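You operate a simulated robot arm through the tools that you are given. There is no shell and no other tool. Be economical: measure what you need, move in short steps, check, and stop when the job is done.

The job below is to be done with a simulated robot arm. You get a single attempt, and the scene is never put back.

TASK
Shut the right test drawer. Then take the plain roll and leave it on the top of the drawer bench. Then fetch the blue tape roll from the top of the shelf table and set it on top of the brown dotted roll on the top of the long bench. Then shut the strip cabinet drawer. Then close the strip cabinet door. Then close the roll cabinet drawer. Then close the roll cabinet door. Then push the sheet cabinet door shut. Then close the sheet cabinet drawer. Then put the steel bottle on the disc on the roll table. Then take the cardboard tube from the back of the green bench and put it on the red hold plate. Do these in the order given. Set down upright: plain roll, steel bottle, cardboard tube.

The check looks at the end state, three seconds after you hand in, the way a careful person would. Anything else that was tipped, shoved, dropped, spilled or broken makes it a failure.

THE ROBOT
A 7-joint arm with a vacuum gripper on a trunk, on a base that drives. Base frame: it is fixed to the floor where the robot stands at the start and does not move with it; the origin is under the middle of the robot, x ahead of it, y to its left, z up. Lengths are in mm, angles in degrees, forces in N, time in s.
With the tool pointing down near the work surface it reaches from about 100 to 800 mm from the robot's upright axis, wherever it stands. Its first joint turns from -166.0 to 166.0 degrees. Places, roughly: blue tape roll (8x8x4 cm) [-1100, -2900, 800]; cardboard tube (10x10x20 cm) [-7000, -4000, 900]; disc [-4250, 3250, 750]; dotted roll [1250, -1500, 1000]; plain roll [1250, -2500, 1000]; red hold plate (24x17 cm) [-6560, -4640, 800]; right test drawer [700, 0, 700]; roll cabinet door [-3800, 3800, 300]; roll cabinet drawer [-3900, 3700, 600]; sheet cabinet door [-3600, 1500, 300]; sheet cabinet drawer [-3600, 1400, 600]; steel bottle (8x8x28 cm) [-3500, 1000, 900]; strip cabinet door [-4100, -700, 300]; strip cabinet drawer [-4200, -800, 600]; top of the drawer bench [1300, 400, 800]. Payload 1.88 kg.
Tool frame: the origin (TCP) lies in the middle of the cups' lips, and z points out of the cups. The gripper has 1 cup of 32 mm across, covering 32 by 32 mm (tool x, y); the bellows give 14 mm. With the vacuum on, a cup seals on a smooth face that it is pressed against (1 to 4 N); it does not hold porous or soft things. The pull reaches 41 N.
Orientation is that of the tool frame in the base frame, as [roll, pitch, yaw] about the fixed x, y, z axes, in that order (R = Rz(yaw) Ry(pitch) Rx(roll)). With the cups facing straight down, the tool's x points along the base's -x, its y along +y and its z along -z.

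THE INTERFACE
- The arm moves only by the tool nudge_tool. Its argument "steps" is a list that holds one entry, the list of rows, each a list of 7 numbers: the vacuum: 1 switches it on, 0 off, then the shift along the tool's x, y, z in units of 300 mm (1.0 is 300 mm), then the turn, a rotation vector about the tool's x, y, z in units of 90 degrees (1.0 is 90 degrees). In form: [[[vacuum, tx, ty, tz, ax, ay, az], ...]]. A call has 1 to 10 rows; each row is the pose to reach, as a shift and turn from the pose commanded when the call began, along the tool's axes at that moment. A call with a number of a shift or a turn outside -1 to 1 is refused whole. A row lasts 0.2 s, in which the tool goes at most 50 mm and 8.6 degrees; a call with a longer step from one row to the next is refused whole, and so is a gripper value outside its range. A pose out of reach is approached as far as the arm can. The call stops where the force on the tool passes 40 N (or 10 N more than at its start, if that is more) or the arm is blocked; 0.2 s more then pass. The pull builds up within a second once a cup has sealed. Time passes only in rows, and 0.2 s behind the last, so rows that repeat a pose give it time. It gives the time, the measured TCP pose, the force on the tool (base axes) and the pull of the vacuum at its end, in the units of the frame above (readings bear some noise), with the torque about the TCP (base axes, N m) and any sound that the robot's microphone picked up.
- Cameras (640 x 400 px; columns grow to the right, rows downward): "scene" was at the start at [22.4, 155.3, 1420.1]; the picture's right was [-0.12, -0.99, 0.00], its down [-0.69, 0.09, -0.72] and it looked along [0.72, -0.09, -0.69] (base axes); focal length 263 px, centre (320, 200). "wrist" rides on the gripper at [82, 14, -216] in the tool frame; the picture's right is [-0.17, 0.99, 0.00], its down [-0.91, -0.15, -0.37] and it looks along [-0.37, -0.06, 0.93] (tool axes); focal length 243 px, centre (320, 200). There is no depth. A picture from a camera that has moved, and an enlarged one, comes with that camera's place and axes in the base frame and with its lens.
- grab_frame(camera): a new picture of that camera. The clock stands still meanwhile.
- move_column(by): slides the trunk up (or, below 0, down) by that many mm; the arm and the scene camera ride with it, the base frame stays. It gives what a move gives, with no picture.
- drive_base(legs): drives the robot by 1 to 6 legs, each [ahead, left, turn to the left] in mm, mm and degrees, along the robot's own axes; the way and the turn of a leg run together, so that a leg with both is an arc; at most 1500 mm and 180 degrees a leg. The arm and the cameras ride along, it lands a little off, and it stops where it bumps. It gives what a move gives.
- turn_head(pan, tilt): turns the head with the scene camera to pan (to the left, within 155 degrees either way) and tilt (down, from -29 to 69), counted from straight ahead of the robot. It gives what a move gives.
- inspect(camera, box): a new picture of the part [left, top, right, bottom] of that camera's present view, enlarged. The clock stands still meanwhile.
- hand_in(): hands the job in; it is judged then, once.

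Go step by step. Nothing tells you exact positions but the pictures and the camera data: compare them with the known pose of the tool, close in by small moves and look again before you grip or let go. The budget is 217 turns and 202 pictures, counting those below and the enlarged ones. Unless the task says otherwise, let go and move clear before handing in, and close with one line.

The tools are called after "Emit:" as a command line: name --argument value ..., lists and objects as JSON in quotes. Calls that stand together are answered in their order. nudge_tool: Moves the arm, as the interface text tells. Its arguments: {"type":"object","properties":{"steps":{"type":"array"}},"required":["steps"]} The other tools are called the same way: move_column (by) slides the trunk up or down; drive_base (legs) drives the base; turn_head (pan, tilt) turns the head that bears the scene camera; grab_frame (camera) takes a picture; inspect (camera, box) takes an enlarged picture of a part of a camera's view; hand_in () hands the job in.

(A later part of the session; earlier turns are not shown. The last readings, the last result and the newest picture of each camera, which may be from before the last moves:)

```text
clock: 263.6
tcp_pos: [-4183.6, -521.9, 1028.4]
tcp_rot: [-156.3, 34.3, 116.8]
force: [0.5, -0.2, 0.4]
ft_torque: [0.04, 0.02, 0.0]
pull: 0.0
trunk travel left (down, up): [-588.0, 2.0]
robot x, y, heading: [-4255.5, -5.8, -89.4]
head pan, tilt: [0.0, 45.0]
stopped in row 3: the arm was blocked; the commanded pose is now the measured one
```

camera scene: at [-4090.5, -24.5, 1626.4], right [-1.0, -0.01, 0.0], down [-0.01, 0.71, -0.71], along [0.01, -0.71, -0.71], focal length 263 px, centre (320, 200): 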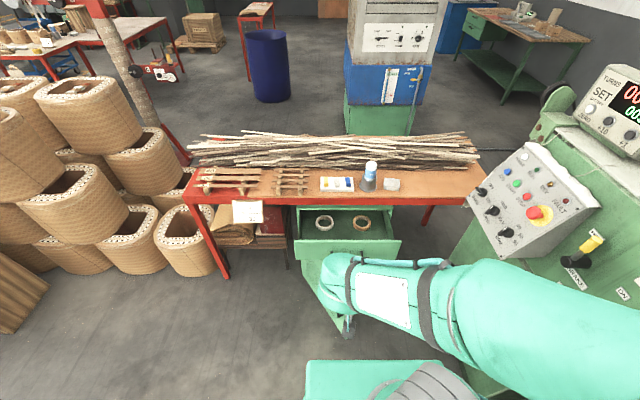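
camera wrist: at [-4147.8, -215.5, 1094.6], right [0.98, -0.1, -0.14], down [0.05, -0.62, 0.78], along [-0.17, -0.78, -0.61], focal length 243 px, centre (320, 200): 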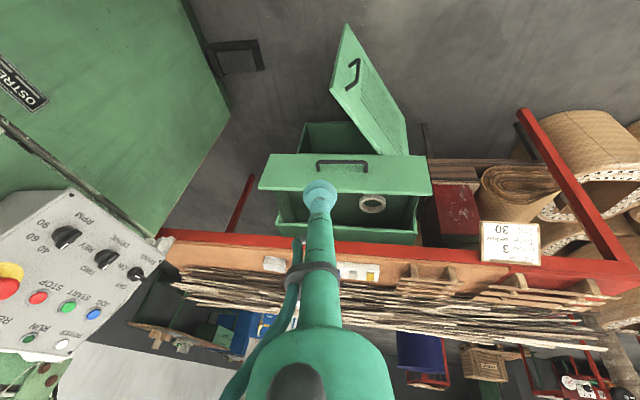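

Probably the elbow is bumping the console on the right. I'll back away left, then tilt.

Emit:
drive_base --legs '[[-250, 0, 0], [0, 280, 0]]'

Emit:
nudge_tool --steps '[[[0, 0, 0, -0.1, 0, -0.08, 0], [0, 0, 0, -0.2, 0, -0.16, 0], [0, 0, 0, -0.3, 0, -0.24, 0], [0, 0, 0, -0.3, 0, -0.32, 0], [0, 0, 0, -0.3, 0, -0.4, 0], [0, 0, 0, -0.3, 0, -0.48, 0], [0, 0, 0, -0.3, 0, -0.54, 0]]]'

Emit:
turn_head --pan -30 --tilt 50

Emit:
grab_frame --camera "scene"

```text
clock: 266.9
tcp_pos: [-3906.2, -263.7, 1032.7]
tcp_rot: [-156.2, 34.6, 117.1]
force: [-0.1, 0.2, -0.8]
ft_torque: [0.0, 0.0, 0.03]
pull: 0.0
trunk travel left (down, up): [-588.0, 2.0]
robot x, y, heading: [-3979.7, 250.4, -89.0]
head pan, tilt: [0.0, 45.0]
```

```text
clock: 267.4
tcp_pos: [-3926.7, -212.4, 942.4]
tcp_rot: [-155.5, 25.5, 119.0]
force: [4.5, -1.7, 2.3]
ft_torque: [0.5, 0.6, -0.48]
pull: 0.0
trunk travel left (down, up): [-588.0, 2.0]
robot x, y, heading: [-3981.1, 251.6, -88.9]
head pan, tilt: [0.0, 45.0]
stopped in row 2: the arm was blocked; the commanded pose is now the measured one
```

```text
clock: 268.3
tcp_pos: [-3926.7, -209.2, 943.1]
tcp_rot: [-155.5, 25.2, 118.8]
force: [-0.3, 0.7, -1.0]
ft_torque: [-0.03, 0.0, -0.02]
pull: 0.0
trunk travel left (down, up): [-588.0, 2.0]
robot x, y, heading: [-3977.9, 250.6, -89.0]
head pan, tilt: [-30.0, 50.0]
```

```text
109 pictures are left
camera scene: at [-3853.5, 247.7, 1625.4], right [-0.87, 0.48, 0.0], down [0.37, 0.67, -0.64], along [-0.31, -0.56, -0.77], focal length 263 px, centre (320, 200)
```

scene: 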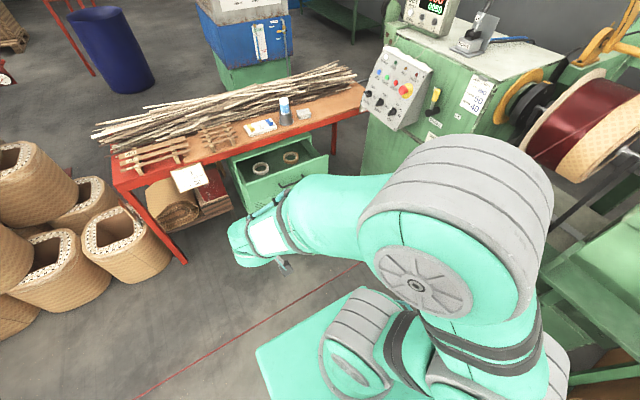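

The wrist is in an awkward posture. I'll bring it back to the starting posture, relative to the robot, with the tool vertical, and try tilting from there.

Emit:
nudge_tool --steps '[[[0, -0.1, 0.027, -0.08, -0.03, 0.05, 0.036], [0, -0.2, 0.053, -0.16, -0.06, 0.1, 0.072], [0, -0.3, 0.08, -0.24, -0.09, 0.15, 0.108], [0, -0.4, 0.106, -0.32, -0.12, 0.2, 0.145], [0, -0.5, 0.13, -0.4, -0.15, 0.26, 0.19], [0, -0.6, 0.155, -0.47, -0.175, 0.3, 0.22], [0, -0.676, 0.176, -0.525, -0.195, 0.334, 0.241], [0, -0.676, 0.176, -0.525, -0.195, 0.334, 0.241]]]'

Emit:
turn_head --pan -7 --tilt 43.7

Emit:
grab_frame --camera "scene"

```text
clock: 270.1
tcp_pos: [-3766.0, -270.1, 1141.6]
tcp_rot: [179.7, 0.3, 90.9]
force: [-0.4, -0.3, 0.1]
ft_torque: [0.03, -0.03, 0.02]
pull: 0.0
trunk travel left (down, up): [-588.0, 2.0]
robot x, y, heading: [-3979.8, 248.6, -89.0]
head pan, tilt: [-30.0, 50.0]
```

```text
clock: 271.0
tcp_pos: [-3765.9, -270.6, 1141.3]
tcp_rot: [179.7, 0.4, 90.9]
force: [0.1, -0.2, -0.2]
ft_torque: [0.0, -0.02, -0.04]
pull: 0.1
trunk travel left (down, up): [-588.0, 2.0]
robot x, y, heading: [-3978.2, 249.6, -89.0]
head pan, tilt: [-7.0, 43.7]
```

```text
108 pictures are left
camera scene: at [-3824.9, 233.2, 1633.1], right [-0.99, 0.11, 0.0], down [0.07, 0.69, -0.72], along [-0.08, -0.72, -0.69], focal length 263 px, centre (320, 200)
```

scene: 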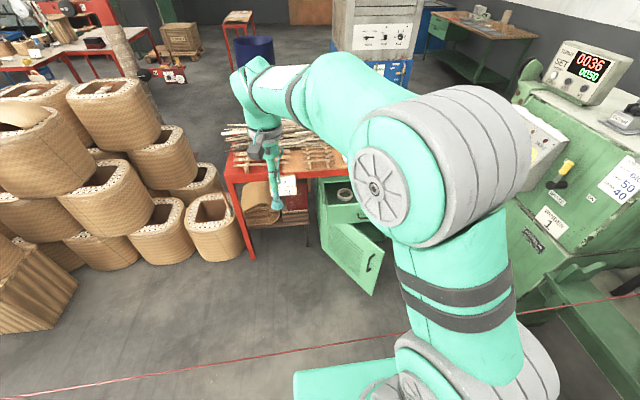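

This matches the starting posture, so I'll tilt forward now as I did there.

Emit:
nudge_tool --steps '[[[0, 0, 0, 0, 0, -0.09, 0], [0, 0, 0, 0, 0, -0.18, 0], [0, 0, 0, 0, 0, -0.27, 0], [0, 0, 0, 0, 0, -0.36, 0], [0, 0, 0, 0, 0, -0.45, 0], [0, 0, 0, 0, 0, -0.54, 0], [0, 0, 0, 0, 0, -0.63, 0], [0, 0, 0, 0, 0, -0.72, 0], [0, 0, 0, 0, 0, -0.81, 0], [0, 0, 0, 0, 0, -0.9, 0]]]'

Emit:
nudge_tool --steps '[[[0, 0, 0, 0, 0, -0.05, 0], [0, 0, 0, 0, 0, -0.1, 0]]]'

```text
clock: 273.2
tcp_pos: [-3764.1, -270.0, 1141.2]
tcp_rot: [177.4, 81.5, 88.5]
force: [-0.2, -0.6, 0.5]
ft_torque: [0.0, 0.01, -0.03]
pull: 0.1
trunk travel left (down, up): [-588.0, 2.0]
robot x, y, heading: [-3977.5, 250.9, -89.0]
head pan, tilt: [-7.0, 43.7]
```

```text
clock: 273.8
tcp_pos: [-3765.0, -270.1, 1141.0]
tcp_rot: [32.7, 89.4, -56.5]
force: [-0.6, 0.1, 0.3]
ft_torque: [0.02, -0.02, 0.0]
pull: 0.0
trunk travel left (down, up): [-588.0, 2.0]
robot x, y, heading: [-3976.2, 251.0, -88.9]
head pan, tilt: [-7.0, 43.7]
```

It works from this posture. I'll keep the tool forward, lower the trunk and line up left of the handle, at x≈-4090, z≈680.

Emit:
drive_base --legs '[[0, -325, -1], [200, 0, 0]]'

Emit:
move_column --by -400

Emit:
move_column --by -61

Emit:
grab_frame --camera "wrist"

Emit:
grab_frame --camera "scene"

```text
clock: 277.2
tcp_pos: [-4094.6, -478.7, 1141.4]
tcp_rot: [33.5, 89.5, -56.4]
force: [0.7, 0.1, -0.3]
ft_torque: [0.02, -0.01, -0.01]
pull: 0.2
trunk travel left (down, up): [-588.0, 2.0]
robot x, y, heading: [-4301.2, 43.4, -89.6]
head pan, tilt: [-7.0, 43.7]
```

```text
clock: 281.0
tcp_pos: [-4093.4, -478.9, 741.1]
tcp_rot: [33.6, 89.5, -56.3]
force: [0.6, 0.1, 0.1]
ft_torque: [0.01, 0.0, 0.03]
pull: 0.0
trunk travel left (down, up): [-188.0, 402.0]
robot x, y, heading: [-4301.2, 46.7, -90.1]
head pan, tilt: [-7.0, 43.7]
```

```text
clock: 282.0
tcp_pos: [-4093.5, -479.1, 681.2]
tcp_rot: [33.6, 89.5, -56.2]
force: [-0.4, -0.5, -0.2]
ft_torque: [0.0, 0.02, 0.01]
pull: 0.1
trunk travel left (down, up): [-127.0, 463.0]
robot x, y, heading: [-4301.8, 45.5, -89.8]
head pan, tilt: [-7.0, 43.7]
```

```text
107 pictures are left
camera wrist: at [-4082.9, -263.7, 596.5], right [0.99, 0.0, 0.17], down [-0.16, 0.38, 0.91], along [-0.06, -0.92, 0.38], focal length 243 px, centre (320, 200)
```

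wrist: 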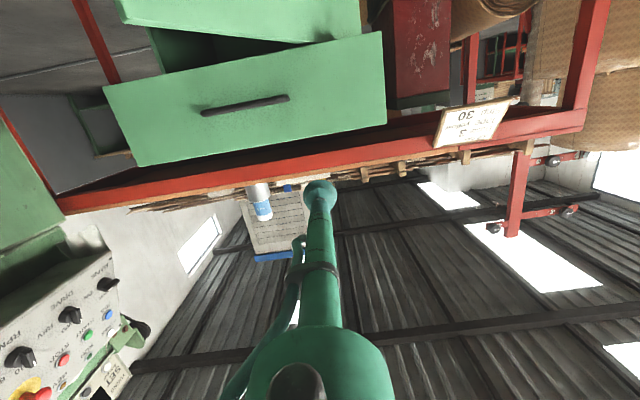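

```text
106 pictures are left
camera scene: at [-4147.3, 25.7, 1172.1], right [-0.99, 0.12, 0.0], down [0.08, 0.69, -0.72], along [-0.09, -0.72, -0.69], focal length 263 px, centre (320, 200)
```

scene: 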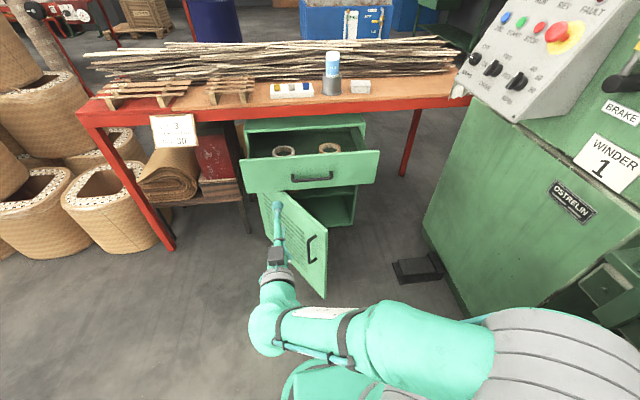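

The panel is really at y≈-735, z≈514–653. I'll lower to z≈622 and push.

Emit:
move_column --by -58

Emit:
nudge_tool --steps '[[[0, 0, 0, 0.15, 0, 0, 0], [0, 0, 0, 0.3, 0, 0, 0], [0, 0, 0, 0.45, 0, 0, 0], [0, 0, 0, 0.6, 0, 0, 0], [0, 0, 0, 0.72, 0, 0, 0], [0, 0, 0, 0.8, 0, 0, 0], [0, 0, 0, 0.86, 0, 0, 0], [0, 0, 0, 0.92, 0, 0, 0], [0, 0, 0, 0.98, 0, 0, 0]]]'

Emit:
nudge_tool --steps '[[[0, 0, 0, 0.07, 0, 0, 0], [0, 0, 0, 0.14, 0, 0, 0], [0, 0, 0, 0.21, 0, 0, 0], [0, 0, 0, 0.28, 0, 0, 0], [0, 0, 0, 0.35, 0, 0, 0], [0, 0, 0, 0.42, 0, 0, 0], [0, 0, 0, 0.49, 0, 0, 0], [0, 0, 0, 0.56, 0, 0, 0]]]'

Emit:
grab_frame --camera "scene"

```text
clock: 283.0
tcp_pos: [-4094.4, -477.9, 623.0]
tcp_rot: [33.5, 89.5, -56.2]
force: [-0.4, -0.6, 0.2]
ft_torque: [-0.05, 0.0, 0.03]
pull: 0.1
trunk travel left (down, up): [-69.0, 521.0]
robot x, y, heading: [-4306.4, 42.6, -89.9]
head pan, tilt: [-7.0, 43.7]
```

```text
clock: 285.0
tcp_pos: [-4093.2, -772.5, 625.8]
tcp_rot: [30.6, 89.5, -59.2]
force: [-0.1, -0.4, 0.2]
ft_torque: [0.0, -0.03, 0.01]
pull: 0.2
trunk travel left (down, up): [-69.0, 521.0]
robot x, y, heading: [-4302.9, 46.6, -89.9]
head pan, tilt: [-7.0, 43.7]
```

```text
clock: 286.8
tcp_pos: [-4092.4, -929.5, 626.0]
tcp_rot: [37.0, 89.5, -53.0]
force: [-7.8, 42.5, 5.8]
ft_torque: [0.23, 0.14, 0.26]
pull: 0.0
trunk travel left (down, up): [-69.0, 521.0]
robot x, y, heading: [-4300.7, 42.6, -89.9]
head pan, tilt: [-7.0, 43.7]
stopped in row 8: the force on the tool passed its limit at 92 N (the readings are from after the stop); the commanded pose is now the measured one
```

```text
105 pictures are left
camera scene: at [-4147.9, 29.0, 1114.4], right [-0.99, 0.12, 0.0], down [0.08, 0.68, -0.72], along [-0.09, -0.72, -0.69], focal length 263 px, centre (320, 200)
```

scene: 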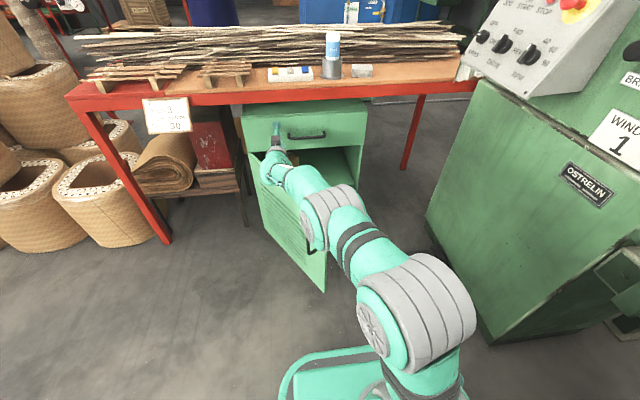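

The drawer is shut, with a hard stop at y≈-929. Next is the door, with its top at z≈478 and its free edge near (-4243, -535). I'll back off and drop the tool, tipped downward, to reach its outer face.

Emit:
nudge_tool --steps '[[[0, 0, 0, -0.1, 0, 0, 0], [0, 0, 0, -0.25, 0, 0, 0], [0, 0, 0, -0.4, 0, 0, 0], [0, 0, 0, -0.55, 0, 0, 0], [0, 0, 0, -0.7, 0, 0, 0], [0, 0, 0, -0.85, 0, 0, 0], [0, 0, 0, -1.0, 0, 0, 0]]]'

Emit:
nudge_tool --steps '[[[0, 0, -0.05, -0.15, 0, 0, 0], [0, 0, -0.1, -0.3, 0, 0, 0], [0, 0, -0.15, -0.42, 0, 0, 0], [0, 0, -0.15, -0.42, 0, 0.08, 0], [0, 0, -0.15, -0.42, 0, 0.16, 0], [0, 0, -0.15, -0.42, 0, 0.25, 0], [0, 0, -0.15, -0.42, 0, 0.34, 0], [0, 0, -0.15, -0.42, 0, 0.43, 0]]]'

Emit:
move_column --by -65

Emit:
grab_frame --camera "wrist"

Emit:
grab_frame --camera "scene"

```text
clock: 288.4
tcp_pos: [-4091.4, -631.2, 620.4]
tcp_rot: [37.7, 89.8, -52.1]
force: [0.0, -0.4, 0.2]
ft_torque: [0.0, 0.0, -0.01]
pull: 0.1
trunk travel left (down, up): [-69.0, 521.0]
robot x, y, heading: [-4298.9, 46.1, -89.9]
head pan, tilt: [-7.0, 43.7]
```

```text
clock: 289.2
tcp_pos: [-4137.1, -510.7, 527.1]
tcp_rot: [-140.4, 79.2, 129.9]
force: [0.1, 0.2, 0.1]
ft_torque: [0.01, -0.01, 0.02]
pull: 0.1
trunk travel left (down, up): [-69.0, 521.0]
robot x, y, heading: [-4301.3, 44.3, -89.9]
head pan, tilt: [-7.0, 43.7]
stopped in row 3: the arm was blocked; the commanded pose is now the measured one
```

```text
clock: 290.2
tcp_pos: [-4137.9, -511.0, 462.5]
tcp_rot: [-141.0, 79.5, 129.3]
force: [-1.4, 0.3, 0.1]
ft_torque: [0.01, 0.01, 0.02]
pull: 0.1
trunk travel left (down, up): [-4.0, 586.0]
robot x, y, heading: [-4300.7, 41.2, -89.6]
head pan, tilt: [-7.0, 43.7]
```

```text
104 pictures are left
camera wrist: at [-4134.8, -286.0, 410.1], right [1.0, -0.01, 0.05], down [-0.05, 0.24, 0.97], along [-0.02, -0.97, 0.24], focal length 243 px, centre (320, 200)
```

wrist: 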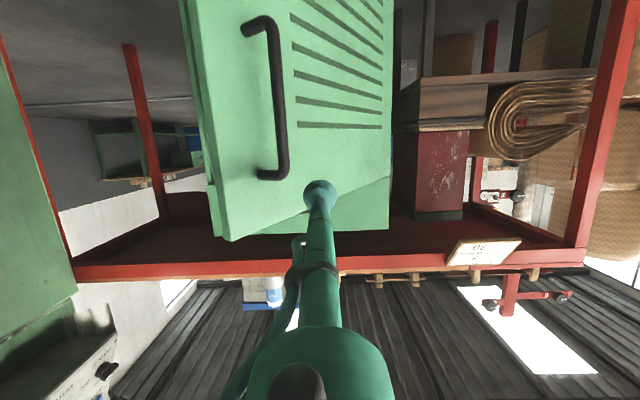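

```text
103 pictures are left
camera scene: at [-4146.4, 17.3, 1048.1], right [-0.99, 0.12, 0.0], down [0.08, 0.69, -0.72], along [-0.09, -0.71, -0.7], focal length 263 px, centre (320, 200)
```

scene: 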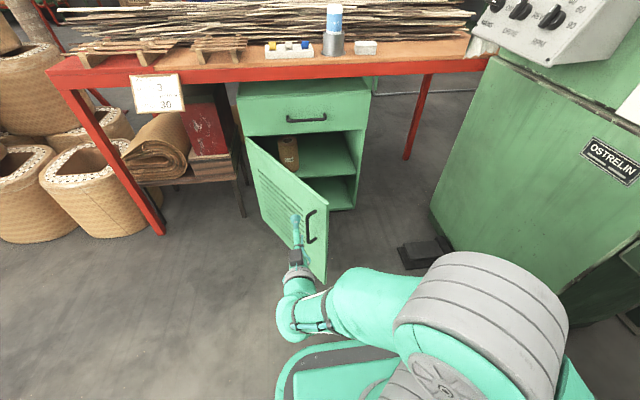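

The tool landed well, just in front of the door's outer face near its top, and the drawer is flush. I'll go a bit lower, then push along the closing arc.

Emit:
nudge_tool --steps '[[[0, 0.06, 0, 0.02, 0, 0, 0], [0, 0.12, 0, 0.05, 0, 0, 0], [0, 0.16, 0, 0.08, 0, 0, 0], [0, 0.16, 0, 0.08, 0, 0, 0]]]'

Emit:
inspect --camera "wrist" --box '[160, 60, 480, 260]'

```text
clock: 291.2
tcp_pos: [-4144.0, -525.5, 420.9]
tcp_rot: [-139.4, 80.4, 130.7]
force: [0.0, 1.2, -0.4]
ft_torque: [-0.04, 0.0, -0.04]
pull: 0.0
trunk travel left (down, up): [-4.0, 586.0]
robot x, y, heading: [-4302.7, 40.3, -89.8]
head pan, tilt: [-7.0, 43.7]
```

```text
2.00 times, centred on (320, 160) of wrist
camera zoom: at [-4140.8, -301.2, 365.7], right [1.0, -0.01, 0.06], down [-0.05, 0.25, 0.97], along [-0.02, -0.97, 0.25], focal length 485 px, centre (320, 280)
```

zoom: 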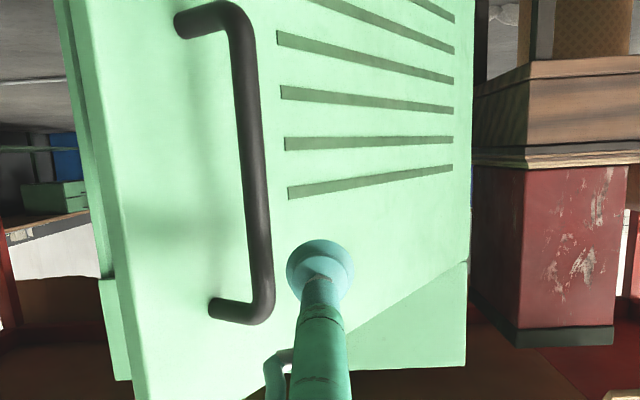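

Emit:
nudge_tool --steps '[[[0, -0.006, -0.02, 0.066, 0, 0, 0], [0, -0.01, -0.121, 0.182, 0, 0, 0], [0, -0.01, -0.244, 0.289, 0, 0, 0], [0, -0.015, -0.355, 0.421, 0, 0, 0], [0, -0.022, -0.462, 0.567, 0, 0, 0], [0, -0.028, -0.5, 0.65, 0, 0, 0], [0, -0.035, -0.539, 0.729, 0, 0, 0], [0, -0.049, -0.597, 0.888, 0, 0, 0]]]'

Emit:
grab_frame --camera "wrist"

```text
refused: row 4 steps farther than a row can; nothing moved
```

```text
101 pictures are left
camera wrist: at [-4140.8, -301.2, 365.7], right [1.0, -0.01, 0.06], down [-0.05, 0.25, 0.97], along [-0.02, -0.97, 0.25], focal length 243 px, centre (320, 200)
```

wrist: 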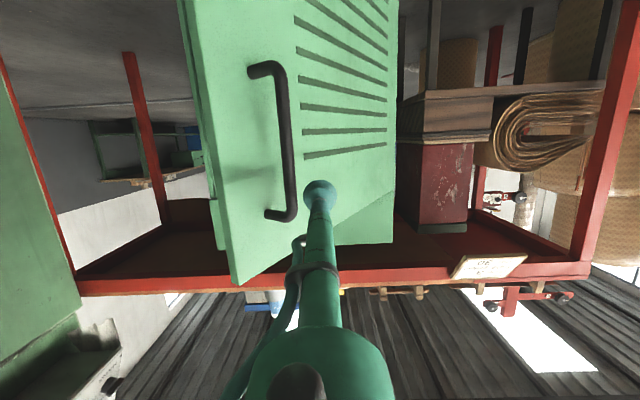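

Emit:
nudge_tool --steps '[[[0, -0.006, -0.02, 0.066, 0, 0, 0], [0, -0.01, -0.121, 0.182, 0, 0, 0], [0, -0.01, -0.23, 0.28, 0, 0, 0], [0, -0.015, -0.32, 0.38, 0, 0, 0], [0, -0.018, -0.41, 0.49, 0, 0, 0], [0, -0.025, -0.48, 0.61, 0, 0, 0], [0, -0.035, -0.539, 0.729, 0, 0, 0], [0, -0.042, -0.57, 0.82, 0, 0, 0], [0, -0.049, -0.597, 0.92, 0, 0, 0]]]'

Emit:
grab_frame --camera "wrist"

```text
clock: 293.2
tcp_pos: [-4256.5, -827.1, 448.8]
tcp_rot: [-144.7, 77.9, 121.1]
force: [-0.2, 1.0, 0.2]
ft_torque: [0.04, 0.01, 0.0]
pull: 0.1
out of reach, approached as far as the arm can: row 2, 3, 4, 5, 6, 7, 8, 9
trunk travel left (down, up): [-4.0, 586.0]
robot x, y, heading: [-4300.3, 46.2, -90.1]
head pan, tilt: [-7.0, 43.7]
```

```text
100 pictures are left
camera wrist: at [-4236.2, -601.7, 403.2], right [0.99, -0.09, 0.04], down [-0.02, 0.21, 0.98], along [-0.1, -0.97, 0.21], focal length 243 px, centre (320, 200)
```

wrist: 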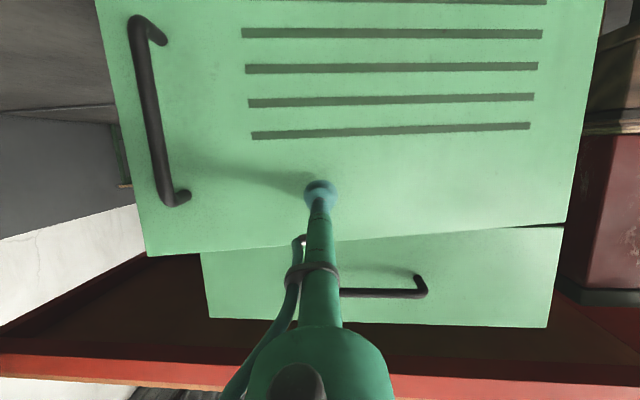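

The door is nearly closed. I'll keep pushing.

Emit:
nudge_tool --steps '[[[0, 0, -0.03, 0.08, 0, 0, 0], [0, 0, -0.06, 0.16, 0, 0, 0], [0, 0, -0.08, 0.22, 0, 0, 0], [0, 0, -0.1, 0.28, 0, 0, 0], [0, 0, -0.1, 0.34, 0, 0, 0], [0, 0, -0.1, 0.4, 0, 0, 0], [0, 0, -0.1, 0.46, 0, 0, 0]]]'

Emit:
grab_frame --camera "wrist"

Emit:
inspect --camera "scene" --box '[180, 60, 420, 260]'

```text
clock: 294.5
tcp_pos: [-4296.8, -929.3, 433.3]
tcp_rot: [-145.2, 77.8, 120.6]
force: [-0.4, 34.7, 10.2]
ft_torque: [0.08, 0.03, 0.1]
pull: 0.1
trunk travel left (down, up): [-4.0, 586.0]
robot x, y, heading: [-4304.2, 44.6, -89.8]
head pan, tilt: [-7.0, 43.7]
stopped in row 6: the force on the tool passed its limit at 86 N (the readings are from after the stop); the commanded pose is now the measured one
```

```text
99 pictures are left
camera wrist: at [-4275.6, -704.4, 388.2], right [0.99, -0.09, 0.04], down [-0.02, 0.21, 0.98], along [-0.1, -0.97, 0.21], focal length 243 px, centre (320, 200)
```

wrist: 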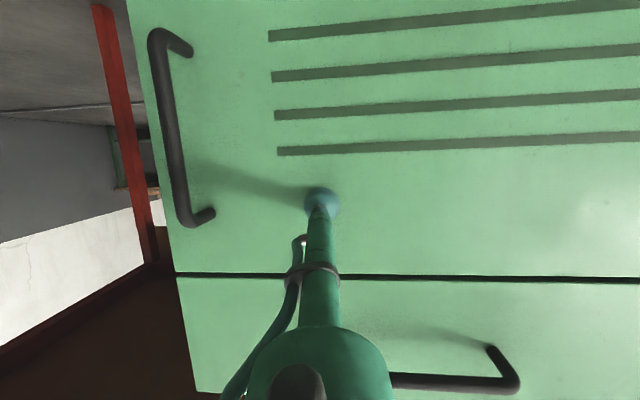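

```text
2.00 times, centred on (300, 160) of scene
camera zoom: at [-4147.3, 28.3, 1049.4], right [-0.99, 0.12, 0.0], down [0.08, 0.68, -0.72], along [-0.09, -0.72, -0.69], focal length 526 px, centre (360, 280)
```

zoom: 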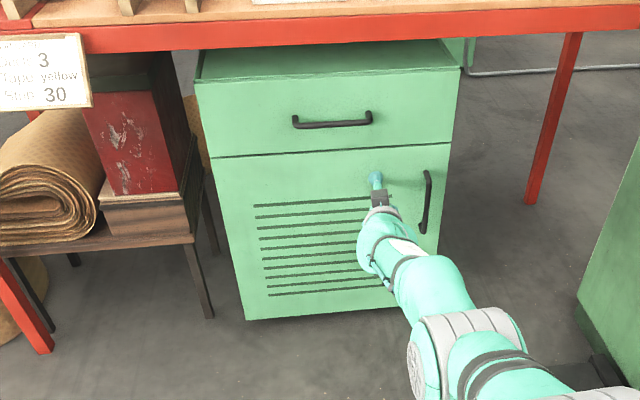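

Strip cabinet drawer and door are both shut. I'll retreat and head to the roll cabinet.

Emit:
nudge_tool --steps '[[[0, 0, 0, -0.1, 0, 0, 0], [0, 0, 0.05, -0.25, 0, 0, 0], [0, 0, 0.15, -0.37, 0, 0, 0], [0, 0, 0.25, -0.49, 0, 0, 0], [0, 0, 0.35, -0.61, 0, 0, 0], [0, 0, 0.45, -0.73, 0, 0, 0], [0, 0, 0.5, -0.87, 0, 0, 0], [0, 0, 0.55, -1.0, 0, 0, 0]]]'

Emit:
move_column --by 370

Emit:
drive_base --legs '[[-500, 0, 0], [0, 1350, 0], [0, 0, 180], [1200, 0, 0]]'

Emit:
turn_head --pan 40 --tilt 25

Emit:
grab_frame --camera "scene"

```text
clock: 296.3
tcp_pos: [-4108.6, -650.2, 462.9]
tcp_rot: [-145.3, 77.6, 120.5]
force: [0.2, 0.3, 0.4]
ft_torque: [0.01, 0.01, -0.03]
pull: 0.1
trunk travel left (down, up): [-4.0, 586.0]
robot x, y, heading: [-4301.1, 41.1, -89.9]
head pan, tilt: [-7.0, 43.7]
```

```text
clock: 299.9
tcp_pos: [-4107.0, -649.9, 832.4]
tcp_rot: [-145.4, 77.6, 120.5]
force: [0.8, -0.3, -0.1]
ft_torque: [0.01, -0.01, 0.0]
pull: 0.2
trunk travel left (down, up): [-374.0, 216.0]
robot x, y, heading: [-4303.5, 43.0, -89.5]
head pan, tilt: [-7.0, 43.7]
```

```text
clock: 311.7
tcp_pos: [-2379.4, 99.1, 832.3]
tcp_rot: [-148.3, 78.1, 155.1]
force: [-1.1, -0.9, 1.0]
ft_torque: [0.05, -0.01, 0.02]
pull: 0.1
trunk travel left (down, up): [-374.0, 216.0]
robot x, y, heading: [-2964.2, 518.4, -50.3]
head pan, tilt: [-7.0, 43.7]
stopped in leg 3: the force on the tool passed its limit at 83 N (the readings are from after the stop); the commanded pose is now the measured one
```

```text
clock: 312.9
tcp_pos: [-2379.4, 100.2, 833.9]
tcp_rot: [-148.2, 78.2, 155.3]
force: [-2.0, -0.3, 1.1]
ft_torque: [0.01, 0.01, 0.04]
pull: 0.0
trunk travel left (down, up): [-374.0, 216.0]
robot x, y, heading: [-2959.2, 521.3, -50.4]
head pan, tilt: [40.0, 25.0]
```

```text
97 pictures are left
camera scene: at [-2784.1, 656.9, 1447.8], right [-0.18, -0.98, 0.0], down [-0.42, 0.07, -0.91], along [0.89, -0.16, -0.42], focal length 263 px, centre (320, 200)
```

scene: 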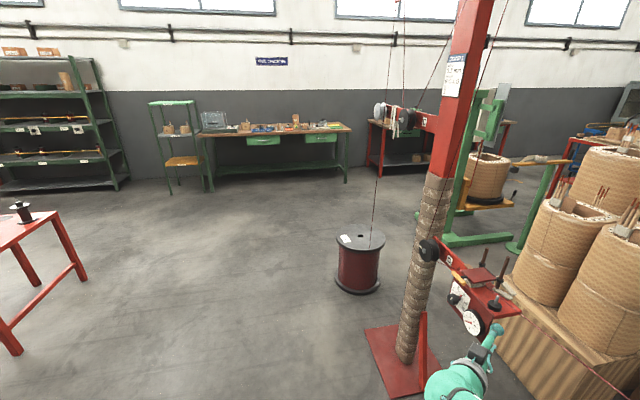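

The tool bumped the wire post's bracket while turning. I'll inspect it and back away.

Emit:
inspect --camera "scene" --box '[360, 210, 560, 400]'

Emit:
drive_base --legs '[[0, 0, -30], [-300, 0, 0]]'

Emit:
grab_frame --camera "scene"

```text
2.11 times, centred on (460, 305) of scene
camera zoom: at [-2784.1, 656.9, 1447.8], right [-0.18, -0.98, 0.0], down [-0.42, 0.07, -0.91], along [0.89, -0.16, -0.42], focal length 553 px, centre (25, -21)
```

zoom: 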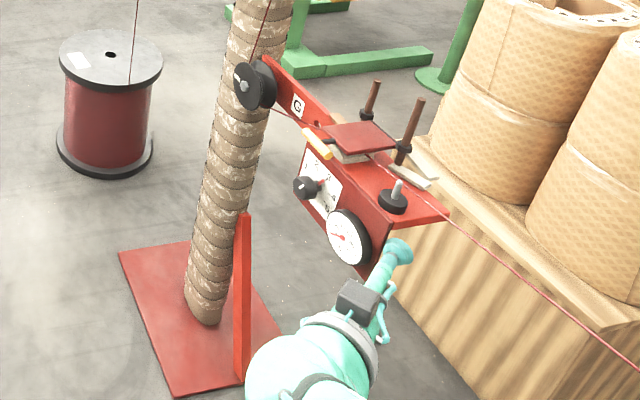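

```text
clock: 316.4
tcp_pos: [-2718.4, 162.0, 833.8]
tcp_rot: [-148.2, 78.2, 125.5]
force: [-0.1, 0.8, -0.3]
ft_torque: [-0.01, -0.03, 0.03]
pull: 0.0
trunk travel left (down, up): [-374.0, 216.0]
robot x, y, heading: [-3019.2, 819.3, -79.9]
head pan, tilt: [40.0, 25.0]
```

```text
95 pictures are left
camera scene: at [-2794.1, 848.3, 1447.8], right [-0.64, -0.77, 0.0], down [-0.32, 0.27, -0.91], along [0.7, -0.58, -0.42], focal length 263 px, centre (320, 200)
```

scene: 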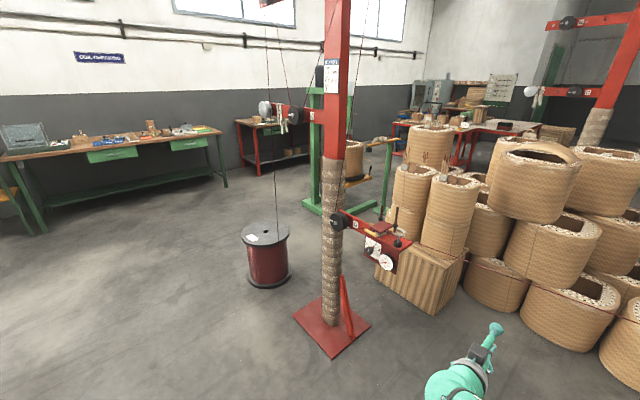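

The post stands as before. I'll look west and north-west at the sheet cabinet before moving on.

Emit:
turn_head --pan -120 --tilt 25

Emit:
grab_frame --camera "scene"

```text
clock: 318.9
tcp_pos: [-2718.9, 162.9, 832.3]
tcp_rot: [-148.2, 78.2, 125.4]
force: [0.3, -0.2, 0.7]
ft_torque: [0.02, 0.02, 0.01]
pull: 0.1
trunk travel left (down, up): [-374.0, 216.0]
robot x, y, heading: [-3016.7, 818.8, -80.1]
head pan, tilt: [-120.0, 25.0]
```

```text
94 pictures are left
camera scene: at [-2951.6, 938.5, 1447.9], right [0.34, 0.94, 0.0], down [0.4, -0.14, -0.91], along [-0.85, 0.31, -0.42], focal length 263 px, centre (320, 200)
```

scene: 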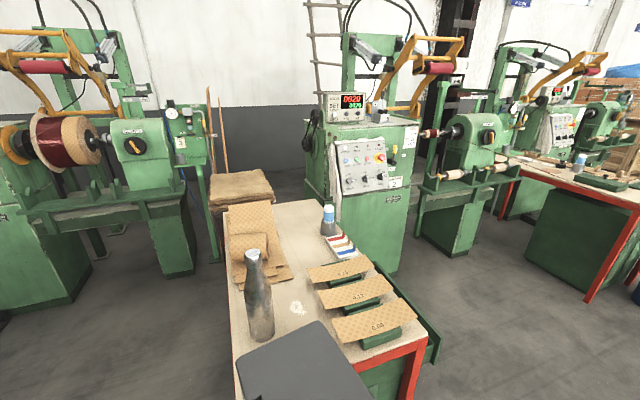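

The sheet table's end is right beside me, with the steel bottle on it near (-3477, 961). I'll move away east, turn north and look at the roll table.

Emit:
drive_base --legs '[[0, 420, 0], [0, 0, 170], [800, 0, 0]]'

Emit:
turn_head --pan 25 --tilt 20

Emit:
grab_frame --camera "scene"

```text
clock: 332.3
tcp_pos: [-2757.2, 2406.3, 833.6]
tcp_rot: [-148.2, 78.2, -65.5]
force: [-0.5, 0.5, -0.6]
ft_torque: [0.01, -0.01, 0.01]
pull: 0.1
trunk travel left (down, up): [-374.0, 216.0]
robot x, y, heading: [-2589.3, 1704.5, 89.2]
head pan, tilt: [-120.0, 25.0]
```

```text
clock: 334.6
tcp_pos: [-2756.1, 2406.6, 832.2]
tcp_rot: [-148.2, 78.2, -65.5]
force: [-0.5, 0.3, 0.1]
ft_torque: [0.01, 0.0, -0.02]
pull: 0.0
trunk travel left (down, up): [-374.0, 216.0]
robot x, y, heading: [-2593.1, 1709.4, 89.2]
head pan, tilt: [25.0, 20.0]
```

```text
93 pictures are left
camera scene: at [-2791.5, 1736.3, 1455.9], right [0.91, 0.41, 0.0], down [0.14, -0.31, -0.94], along [-0.39, 0.86, -0.34], focal length 263 px, centre (320, 200)
```

scene: 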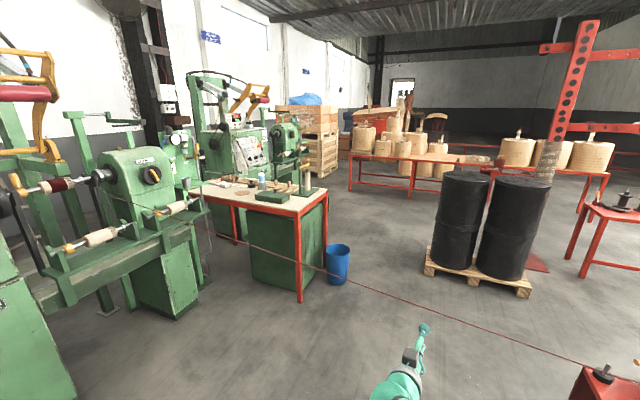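

The roll table's cabinet faces north, so I'll pass between the blue bin and the barrels, then turn back to face it.

Emit:
drive_base --legs '[[0, 420, 0.8], [1500, 0, 0], [1500, 0, 0], [0, 0, 90], [300, 0, 0], [0, 0, 90]]'

Emit:
turn_head --pan -10 --tilt 35

Emit:
grab_frame --camera "scene"

```text
clock: 360.2
tcp_pos: [-3164.1, 3971.6, 833.5]
tcp_rot: [-148.2, 78.2, 114.8]
force: [0.4, 0.1, -0.7]
ft_torque: [0.01, 0.0, 0.0]
pull: 0.0
trunk travel left (down, up): [-374.0, 216.0]
robot x, y, heading: [-3334.4, 4666.4, -90.2]
head pan, tilt: [25.0, 20.0]
```

```text
clock: 361.3
tcp_pos: [-3165.0, 3971.2, 834.0]
tcp_rot: [-148.2, 78.2, 114.8]
force: [0.5, 0.4, -0.4]
ft_torque: [0.0, 0.02, 0.03]
pull: 0.1
trunk travel left (down, up): [-374.0, 216.0]
robot x, y, heading: [-3335.2, 4667.7, -90.6]
head pan, tilt: [-10.0, 35.0]
```

```text
92 pictures are left
camera scene: at [-3186.1, 4643.0, 1432.1], right [-0.98, 0.18, 0.0], down [0.1, 0.56, -0.82], along [-0.15, -0.81, -0.57], focal length 263 px, centre (320, 200)
```

scene: 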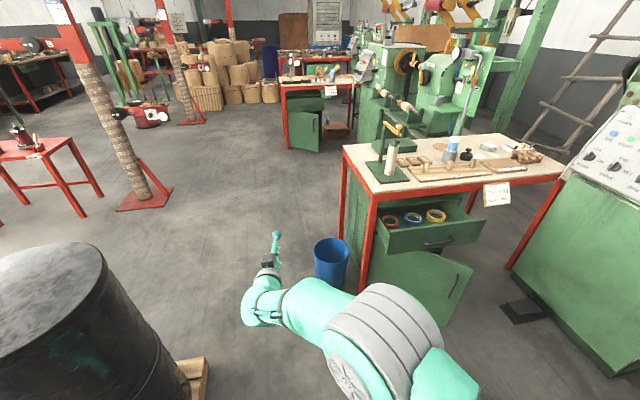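

Same layout as the strip cabinet: the drawer is out at about y≈3840 and the door stands ajar. I'll sidestep to line up left of the drawer handle and lower.

Emit:
drive_base --legs '[[0, -605, 0.4]]'

Emit:
move_column --by -205

Emit:
grab_frame --camera "wrist"

Emit:
grab_frame --camera "scene"

```text
clock: 364.7
tcp_pos: [-3762.2, 3976.2, 833.3]
tcp_rot: [-148.2, 78.2, 115.2]
force: [0.2, -0.6, 0.5]
ft_torque: [-0.01, 0.01, 0.02]
pull: 0.1
trunk travel left (down, up): [-374.0, 216.0]
robot x, y, heading: [-3936.8, 4675.0, -90.3]
head pan, tilt: [-10.0, 35.0]
```

```text
clock: 366.9
tcp_pos: [-3761.2, 3976.6, 628.5]
tcp_rot: [-148.2, 78.2, 115.1]
force: [0.5, -0.2, 0.9]
ft_torque: [-0.03, -0.02, 0.01]
pull: 0.1
trunk travel left (down, up): [-169.0, 421.0]
robot x, y, heading: [-3937.7, 4674.3, -90.1]
head pan, tilt: [-10.0, 35.0]
```

```text
91 pictures are left
camera wrist: at [-3730.8, 4200.2, 583.1], right [0.99, -0.13, 0.06], down [-0.03, 0.21, 0.98], along [-0.14, -0.97, 0.21], focal length 243 px, centre (320, 200)
```

wrist: 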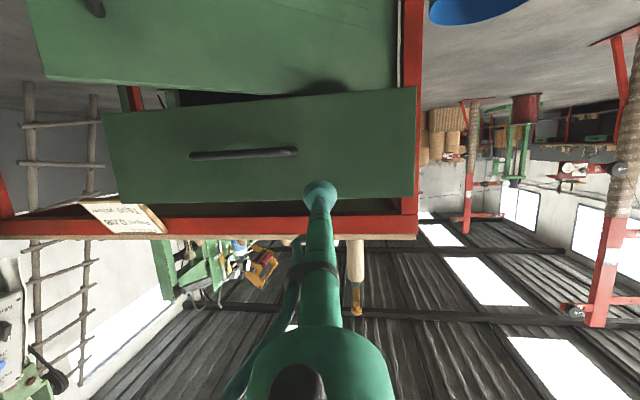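

```text
90 pictures are left
camera scene: at [-3788.0, 4647.6, 1227.1], right [-0.98, 0.18, 0.0], down [0.1, 0.56, -0.82], along [-0.14, -0.81, -0.57], focal length 263 px, centre (320, 200)
```

scene: 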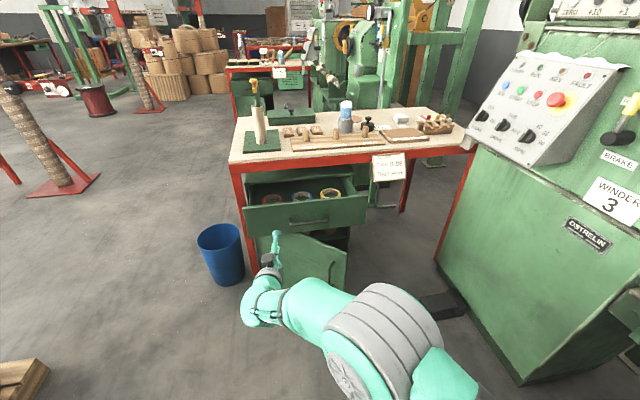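

Panel at y≈3875, and the cup is left of the handle. I'll push straight along -y.

Emit:
nudge_tool --steps '[[[0, -0.028, 0.016, 0.146, 0, 0, 0], [0, -0.056, 0.032, 0.293, 0, 0, 0], [0, -0.073, 0.042, 0.38, 0, 0, 0], [0, -0.09, 0.051, 0.468, 0, 0, 0], [0, -0.107, 0.06, 0.556, 0, 0, 0], [0, -0.124, 0.07, 0.644, 0, 0, 0], [0, -0.141, 0.08, 0.732, 0, 0, 0], [0, -0.158, 0.09, 0.82, 0, 0, 0], [0, -0.173, 0.098, 0.9, 0, 0, 0], [0, -0.188, 0.107, 0.976, 0, 0, 0]]]'

Emit:
nudge_tool --steps '[[[0, -0.015, 0.009, 0.08, 0, 0, 0], [0, -0.03, 0.018, 0.16, 0, 0, 0], [0, -0.045, 0.027, 0.24, 0, 0, 0], [0, -0.06, 0.036, 0.32, 0, 0, 0]]]'

Emit:
grab_frame --camera "scene"

```text
clock: 369.1
tcp_pos: [-3763.3, 3675.6, 625.1]
tcp_rot: [-148.3, 78.0, 115.1]
force: [-2.9, 6.2, -2.1]
ft_torque: [-0.1, -0.04, 0.11]
pull: 0.0
trunk travel left (down, up): [-169.0, 421.0]
robot x, y, heading: [-3937.7, 4670.9, -90.2]
head pan, tilt: [-10.0, 35.0]
```

```text
clock: 369.4
tcp_pos: [-3764.0, 3673.8, 625.2]
tcp_rot: [-148.5, 78.2, 114.6]
force: [-5.3, 36.6, 8.5]
ft_torque: [0.06, 0.0, 0.32]
pull: 0.0
trunk travel left (down, up): [-169.0, 421.0]
robot x, y, heading: [-3935.3, 4675.1, -90.2]
head pan, tilt: [-10.0, 35.0]
stopped in row 1: the force on the tool passed its limit at 82 N (the readings are from after the stop); the commanded pose is now the measured one
```

```text
89 pictures are left
camera scene: at [-3788.5, 4651.0, 1227.4], right [-0.98, 0.18, 0.0], down [0.1, 0.56, -0.82], along [-0.14, -0.81, -0.57], focal length 263 px, centre (320, 200)
```

scene: 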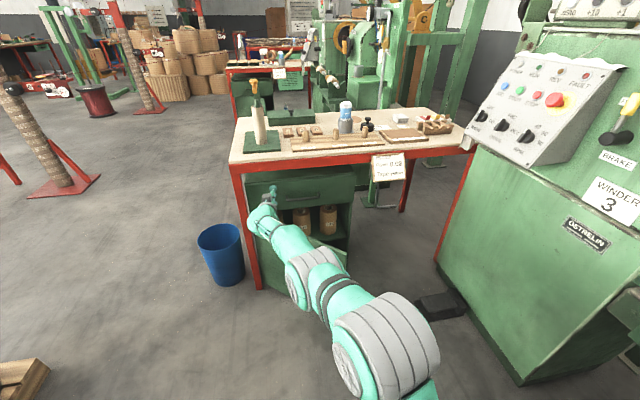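

The roll drawer is shut. I'll retreat, shift over and lower for the door.

Emit:
nudge_tool --steps '[[[0, 0.028, -0.016, -0.146, 0, 0, 0], [0, 0.058, -0.033, -0.3, 0, 0, 0], [0, 0.088, -0.05, -0.45, 0, 0, 0], [0, 0.116, -0.066, -0.6, 0, 0, 0], [0, 0.144, -0.082, -0.75, 0, 0, 0], [0, 0.173, -0.098, -0.9, 0, 0, 0], [0, 0.188, -0.107, -0.976, 0, 0, 0], [0, 0.2, -0.26, -0.96, 0, 0, 0], [0, 0.21, -0.42, -0.95, 0, 0, 0], [0, 0.23, -0.56, -0.92, 0, 0, 0]]]'

Emit:
move_column --by -165

Emit:
grab_frame --camera "wrist"

Emit:
grab_frame --camera "scene"

```text
clock: 371.6
tcp_pos: [-3900.1, 3971.6, 617.3]
tcp_rot: [-149.8, 77.4, 113.1]
force: [0.2, 0.4, 0.1]
ft_torque: [-0.04, -0.02, 0.01]
pull: 0.0
trunk travel left (down, up): [-169.0, 421.0]
robot x, y, heading: [-3938.4, 4673.7, -90.0]
head pan, tilt: [-10.0, 35.0]
```

```text
clock: 373.4
tcp_pos: [-3900.3, 3972.4, 453.1]
tcp_rot: [-149.3, 77.4, 113.5]
force: [-0.2, 0.2, -0.2]
ft_torque: [0.0, 0.02, 0.02]
pull: 0.0
trunk travel left (down, up): [-4.0, 586.0]
robot x, y, heading: [-3936.2, 4673.3, -90.1]
head pan, tilt: [-10.0, 35.0]
```

```text
88 pictures are left
camera wrist: at [-3867.1, 4196.4, 410.5], right [0.99, -0.14, 0.05], down [-0.02, 0.2, 0.98], along [-0.15, -0.97, 0.19], focal length 243 px, centre (320, 200)
```

wrist: 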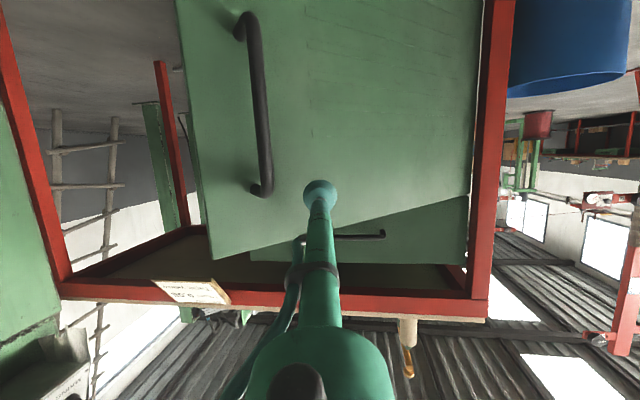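

```text
87 pictures are left
camera scene: at [-3788.2, 4642.8, 1061.5], right [-0.98, 0.18, 0.0], down [0.1, 0.57, -0.82], along [-0.14, -0.8, -0.58], focal length 263 px, centre (320, 200)
```

scene: 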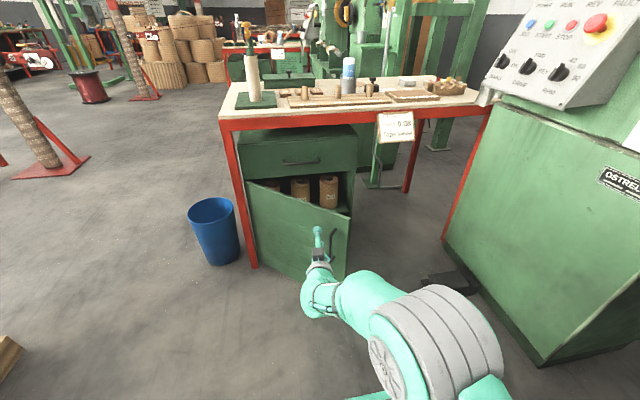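

The cup sits in front of the door beside the handle. I'll push along the closing arc.

Emit:
nudge_tool --steps '[[[0, 0.084, 0.019, 0.084, 0, 0, 0], [0, 0.082, 0.016, 0.186, 0, 0, 0], [0, 0.066, -0.053, 0.311, 0, 0, 0], [0, 0.047, -0.12, 0.452, 0, 0, 0], [0, 0.022, -0.169, 0.605, 0, 0, 0], [0, -0.003, -0.202, 0.755, 0, 0, 0], [0, -0.031, -0.208, 0.909, 0, 0, 0], [0, -0.047, -0.208, 0.99, 0, 0, 0]]]'

Emit:
nudge_tool --steps '[[[0, -0.015, 0.009, 0.07, 0, 0, 0], [0, -0.03, 0.018, 0.14, 0, 0, 0], [0, -0.045, 0.027, 0.21, 0, 0, 0], [0, -0.06, 0.036, 0.28, 0, 0, 0]]]'

Emit:
inspect --camera "scene" --box '[180, 80, 460, 300]'

Emit:
grab_frame --camera "wrist"

```text
clock: 375.2
tcp_pos: [-3998.0, 3689.0, 413.2]
tcp_rot: [-150.1, 76.9, 112.6]
force: [-0.7, 1.2, -6.0]
ft_torque: [-0.94, 0.14, 0.02]
pull: 0.0
out of reach, approached as far as the arm can: row 1, 2, 3, 4, 5, 6
trunk travel left (down, up): [-4.0, 586.0]
robot x, y, heading: [-3937.5, 4673.8, -90.4]
head pan, tilt: [-10.0, 35.0]
```

```text
clock: 375.7
tcp_pos: [-4001.1, 3673.1, 422.0]
tcp_rot: [-149.1, 77.8, 113.4]
force: [2.9, 39.8, 10.9]
ft_torque: [0.08, 0.05, 0.08]
pull: 0.1
trunk travel left (down, up): [-4.0, 586.0]
robot x, y, heading: [-3936.8, 4674.0, -89.9]
head pan, tilt: [-10.0, 35.0]
stopped in row 2: the force on the tool passed its limit at 95 N (the readings are from after the stop); the commanded pose is now the measured one
```

```text
1.82 times, centred on (320, 190) of scene
camera zoom: at [-3787.9, 4650.7, 1062.4], right [-0.98, 0.18, 0.0], down [0.1, 0.56, -0.82], along [-0.14, -0.81, -0.57], focal length 478 px, centre (320, 218)
```

zoom: 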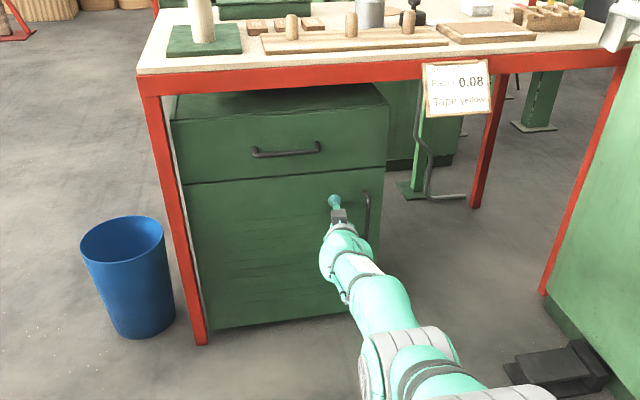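

```text
85 pictures are left
camera wrist: at [-3967.2, 3896.6, 379.5], right [0.99, -0.15, 0.05], down [-0.02, 0.2, 0.98], along [-0.16, -0.97, 0.2], focal length 243 px, centre (320, 200)
```

wrist: 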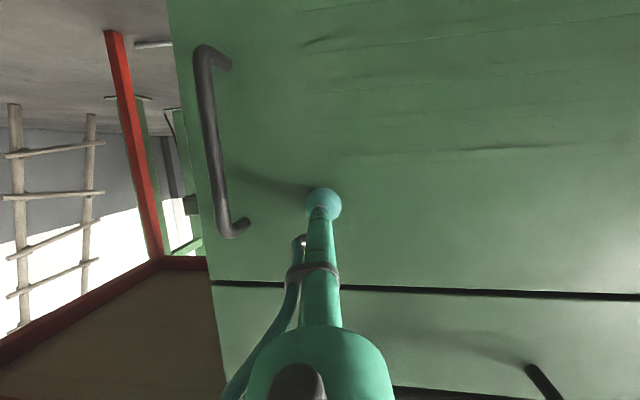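

The roll cabinet is done. I'll retreat and drive back south between the bin and the barrels to the north side of the sheet cabinet.

Emit:
nudge_tool --steps '[[[0, 0.02, 0, -0.12, 0, 0, 0], [0, 0.05, 0.05, -0.26, 0, 0, 0], [0, 0.08, 0.15, -0.38, 0, 0, 0], [0, 0.1, 0.25, -0.5, 0, 0, 0], [0, 0.12, 0.35, -0.62, 0, 0, 0], [0, 0.14, 0.42, -0.75, 0, 0, 0], [0, 0.17, 0.48, -0.88, 0, 0, 0], [0, 0.19, 0.52, -0.99, 0, 0, 0]]]'

Emit:
move_column --by 370

Emit:
drive_base --legs '[[0, 920, 0], [1450, 0, 0], [800, 0, 0]]'

Emit:
grab_frame --camera "scene"

```text
clock: 377.5
tcp_pos: [-3812.2, 3953.3, 404.4]
tcp_rot: [-149.2, 77.5, 113.4]
force: [-0.1, 0.6, 0.1]
ft_torque: [0.01, -0.03, -0.01]
pull: 0.0
trunk travel left (down, up): [-4.0, 586.0]
robot x, y, heading: [-3935.6, 4672.6, -89.9]
head pan, tilt: [-10.0, 35.0]
```

```text
clock: 381.1
tcp_pos: [-3812.2, 3953.9, 774.5]
tcp_rot: [-149.4, 77.6, 113.4]
force: [-0.2, 0.3, 0.0]
ft_torque: [0.01, 0.02, 0.01]
pull: 0.1
trunk travel left (down, up): [-374.0, 216.0]
robot x, y, heading: [-3939.6, 4672.7, -90.2]
head pan, tilt: [-10.0, 35.0]
```

```text
clock: 387.1
tcp_pos: [-2875.1, 3894.4, 773.3]
tcp_rot: [-149.2, 77.7, 113.9]
force: [-0.5, 0.3, -0.3]
ft_torque: [-0.02, -0.01, -0.04]
pull: 0.0
trunk travel left (down, up): [-374.0, 216.0]
robot x, y, heading: [-3008.0, 4610.8, -89.7]
head pan, tilt: [-10.0, 35.0]
stopped in leg 2: the robot was blocked; the commanded pose is now the measured one
```

```text
84 pictures are left
camera scene: at [-2856.3, 4590.0, 1432.1], right [-0.99, 0.17, 0.0], down [0.1, 0.57, -0.82], along [-0.14, -0.81, -0.57], focal length 263 px, centre (320, 200)
```

scene: 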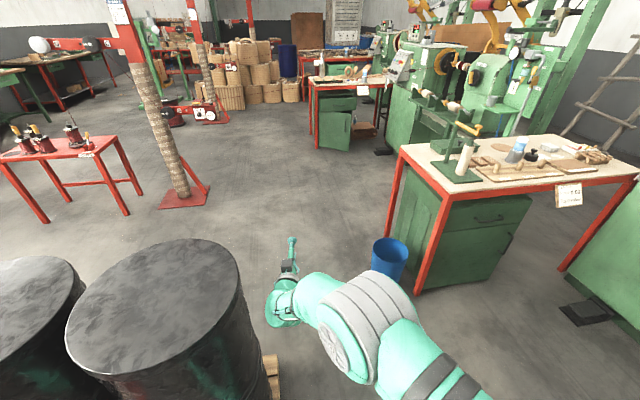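

The base touched the pallet corner. I'll back off, shift right a little and pass through the gap's centre.

Emit:
drive_base --legs '[[-50, 0, 0], [0, -62, -0.3], [600, 0, 0]]'

Emit:
grab_frame --camera "scene"

```text
clock: 391.6
tcp_pos: [-2926.2, 3334.9, 774.3]
tcp_rot: [-149.3, 77.7, 114.2]
force: [-0.6, -0.8, 0.0]
ft_torque: [-0.04, -0.02, 0.0]
pull: 0.1
trunk travel left (down, up): [-374.0, 216.0]
robot x, y, heading: [-3064.5, 4053.2, -89.2]
head pan, tilt: [-10.0, 35.0]
```

```text
83 pictures are left
camera scene: at [-2912.9, 4030.2, 1432.1], right [-0.99, 0.16, 0.0], down [0.09, 0.57, -0.82], along [-0.13, -0.81, -0.57], focal length 263 px, centre (320, 200)
```

scene: 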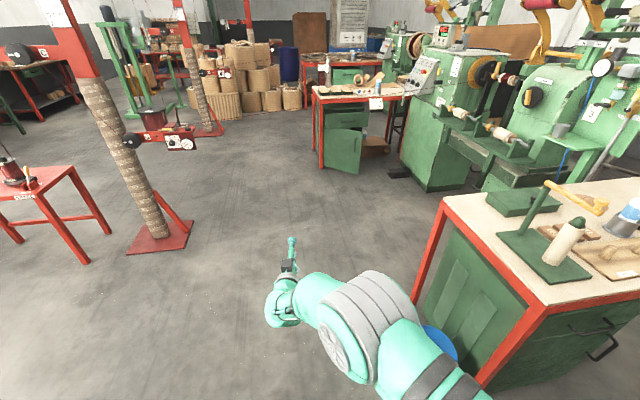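

Emit:
drive_base --legs '[[1000, 0, -0.8], [650, 0, 0], [0, -250, 0]]'

Emit:
grab_frame --camera "scene"

```text
clock: 401.4
tcp_pos: [-3178.9, 1673.5, 774.6]
tcp_rot: [-149.3, 77.6, 113.3]
force: [0.5, -0.7, 0.1]
ft_torque: [-0.01, 0.01, 0.01]
pull: 0.0
trunk travel left (down, up): [-374.0, 216.0]
robot x, y, heading: [-3305.6, 2395.6, -90.1]
head pan, tilt: [-10.0, 35.0]
```

```text
82 pictures are left
camera scene: at [-3153.8, 2369.2, 1432.1], right [-0.98, 0.18, 0.0], down [0.1, 0.56, -0.82], along [-0.15, -0.81, -0.57], focal length 263 px, centre (320, 200)
```

scene: 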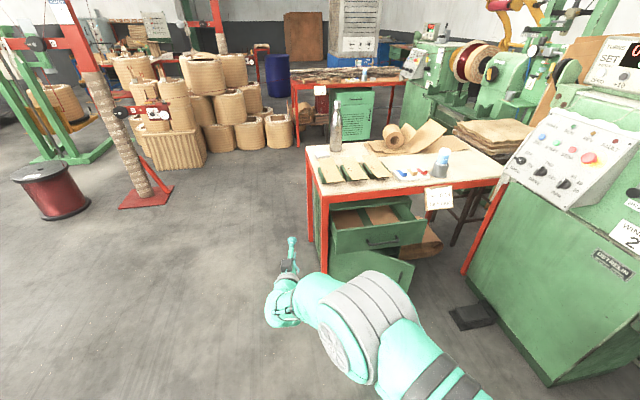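

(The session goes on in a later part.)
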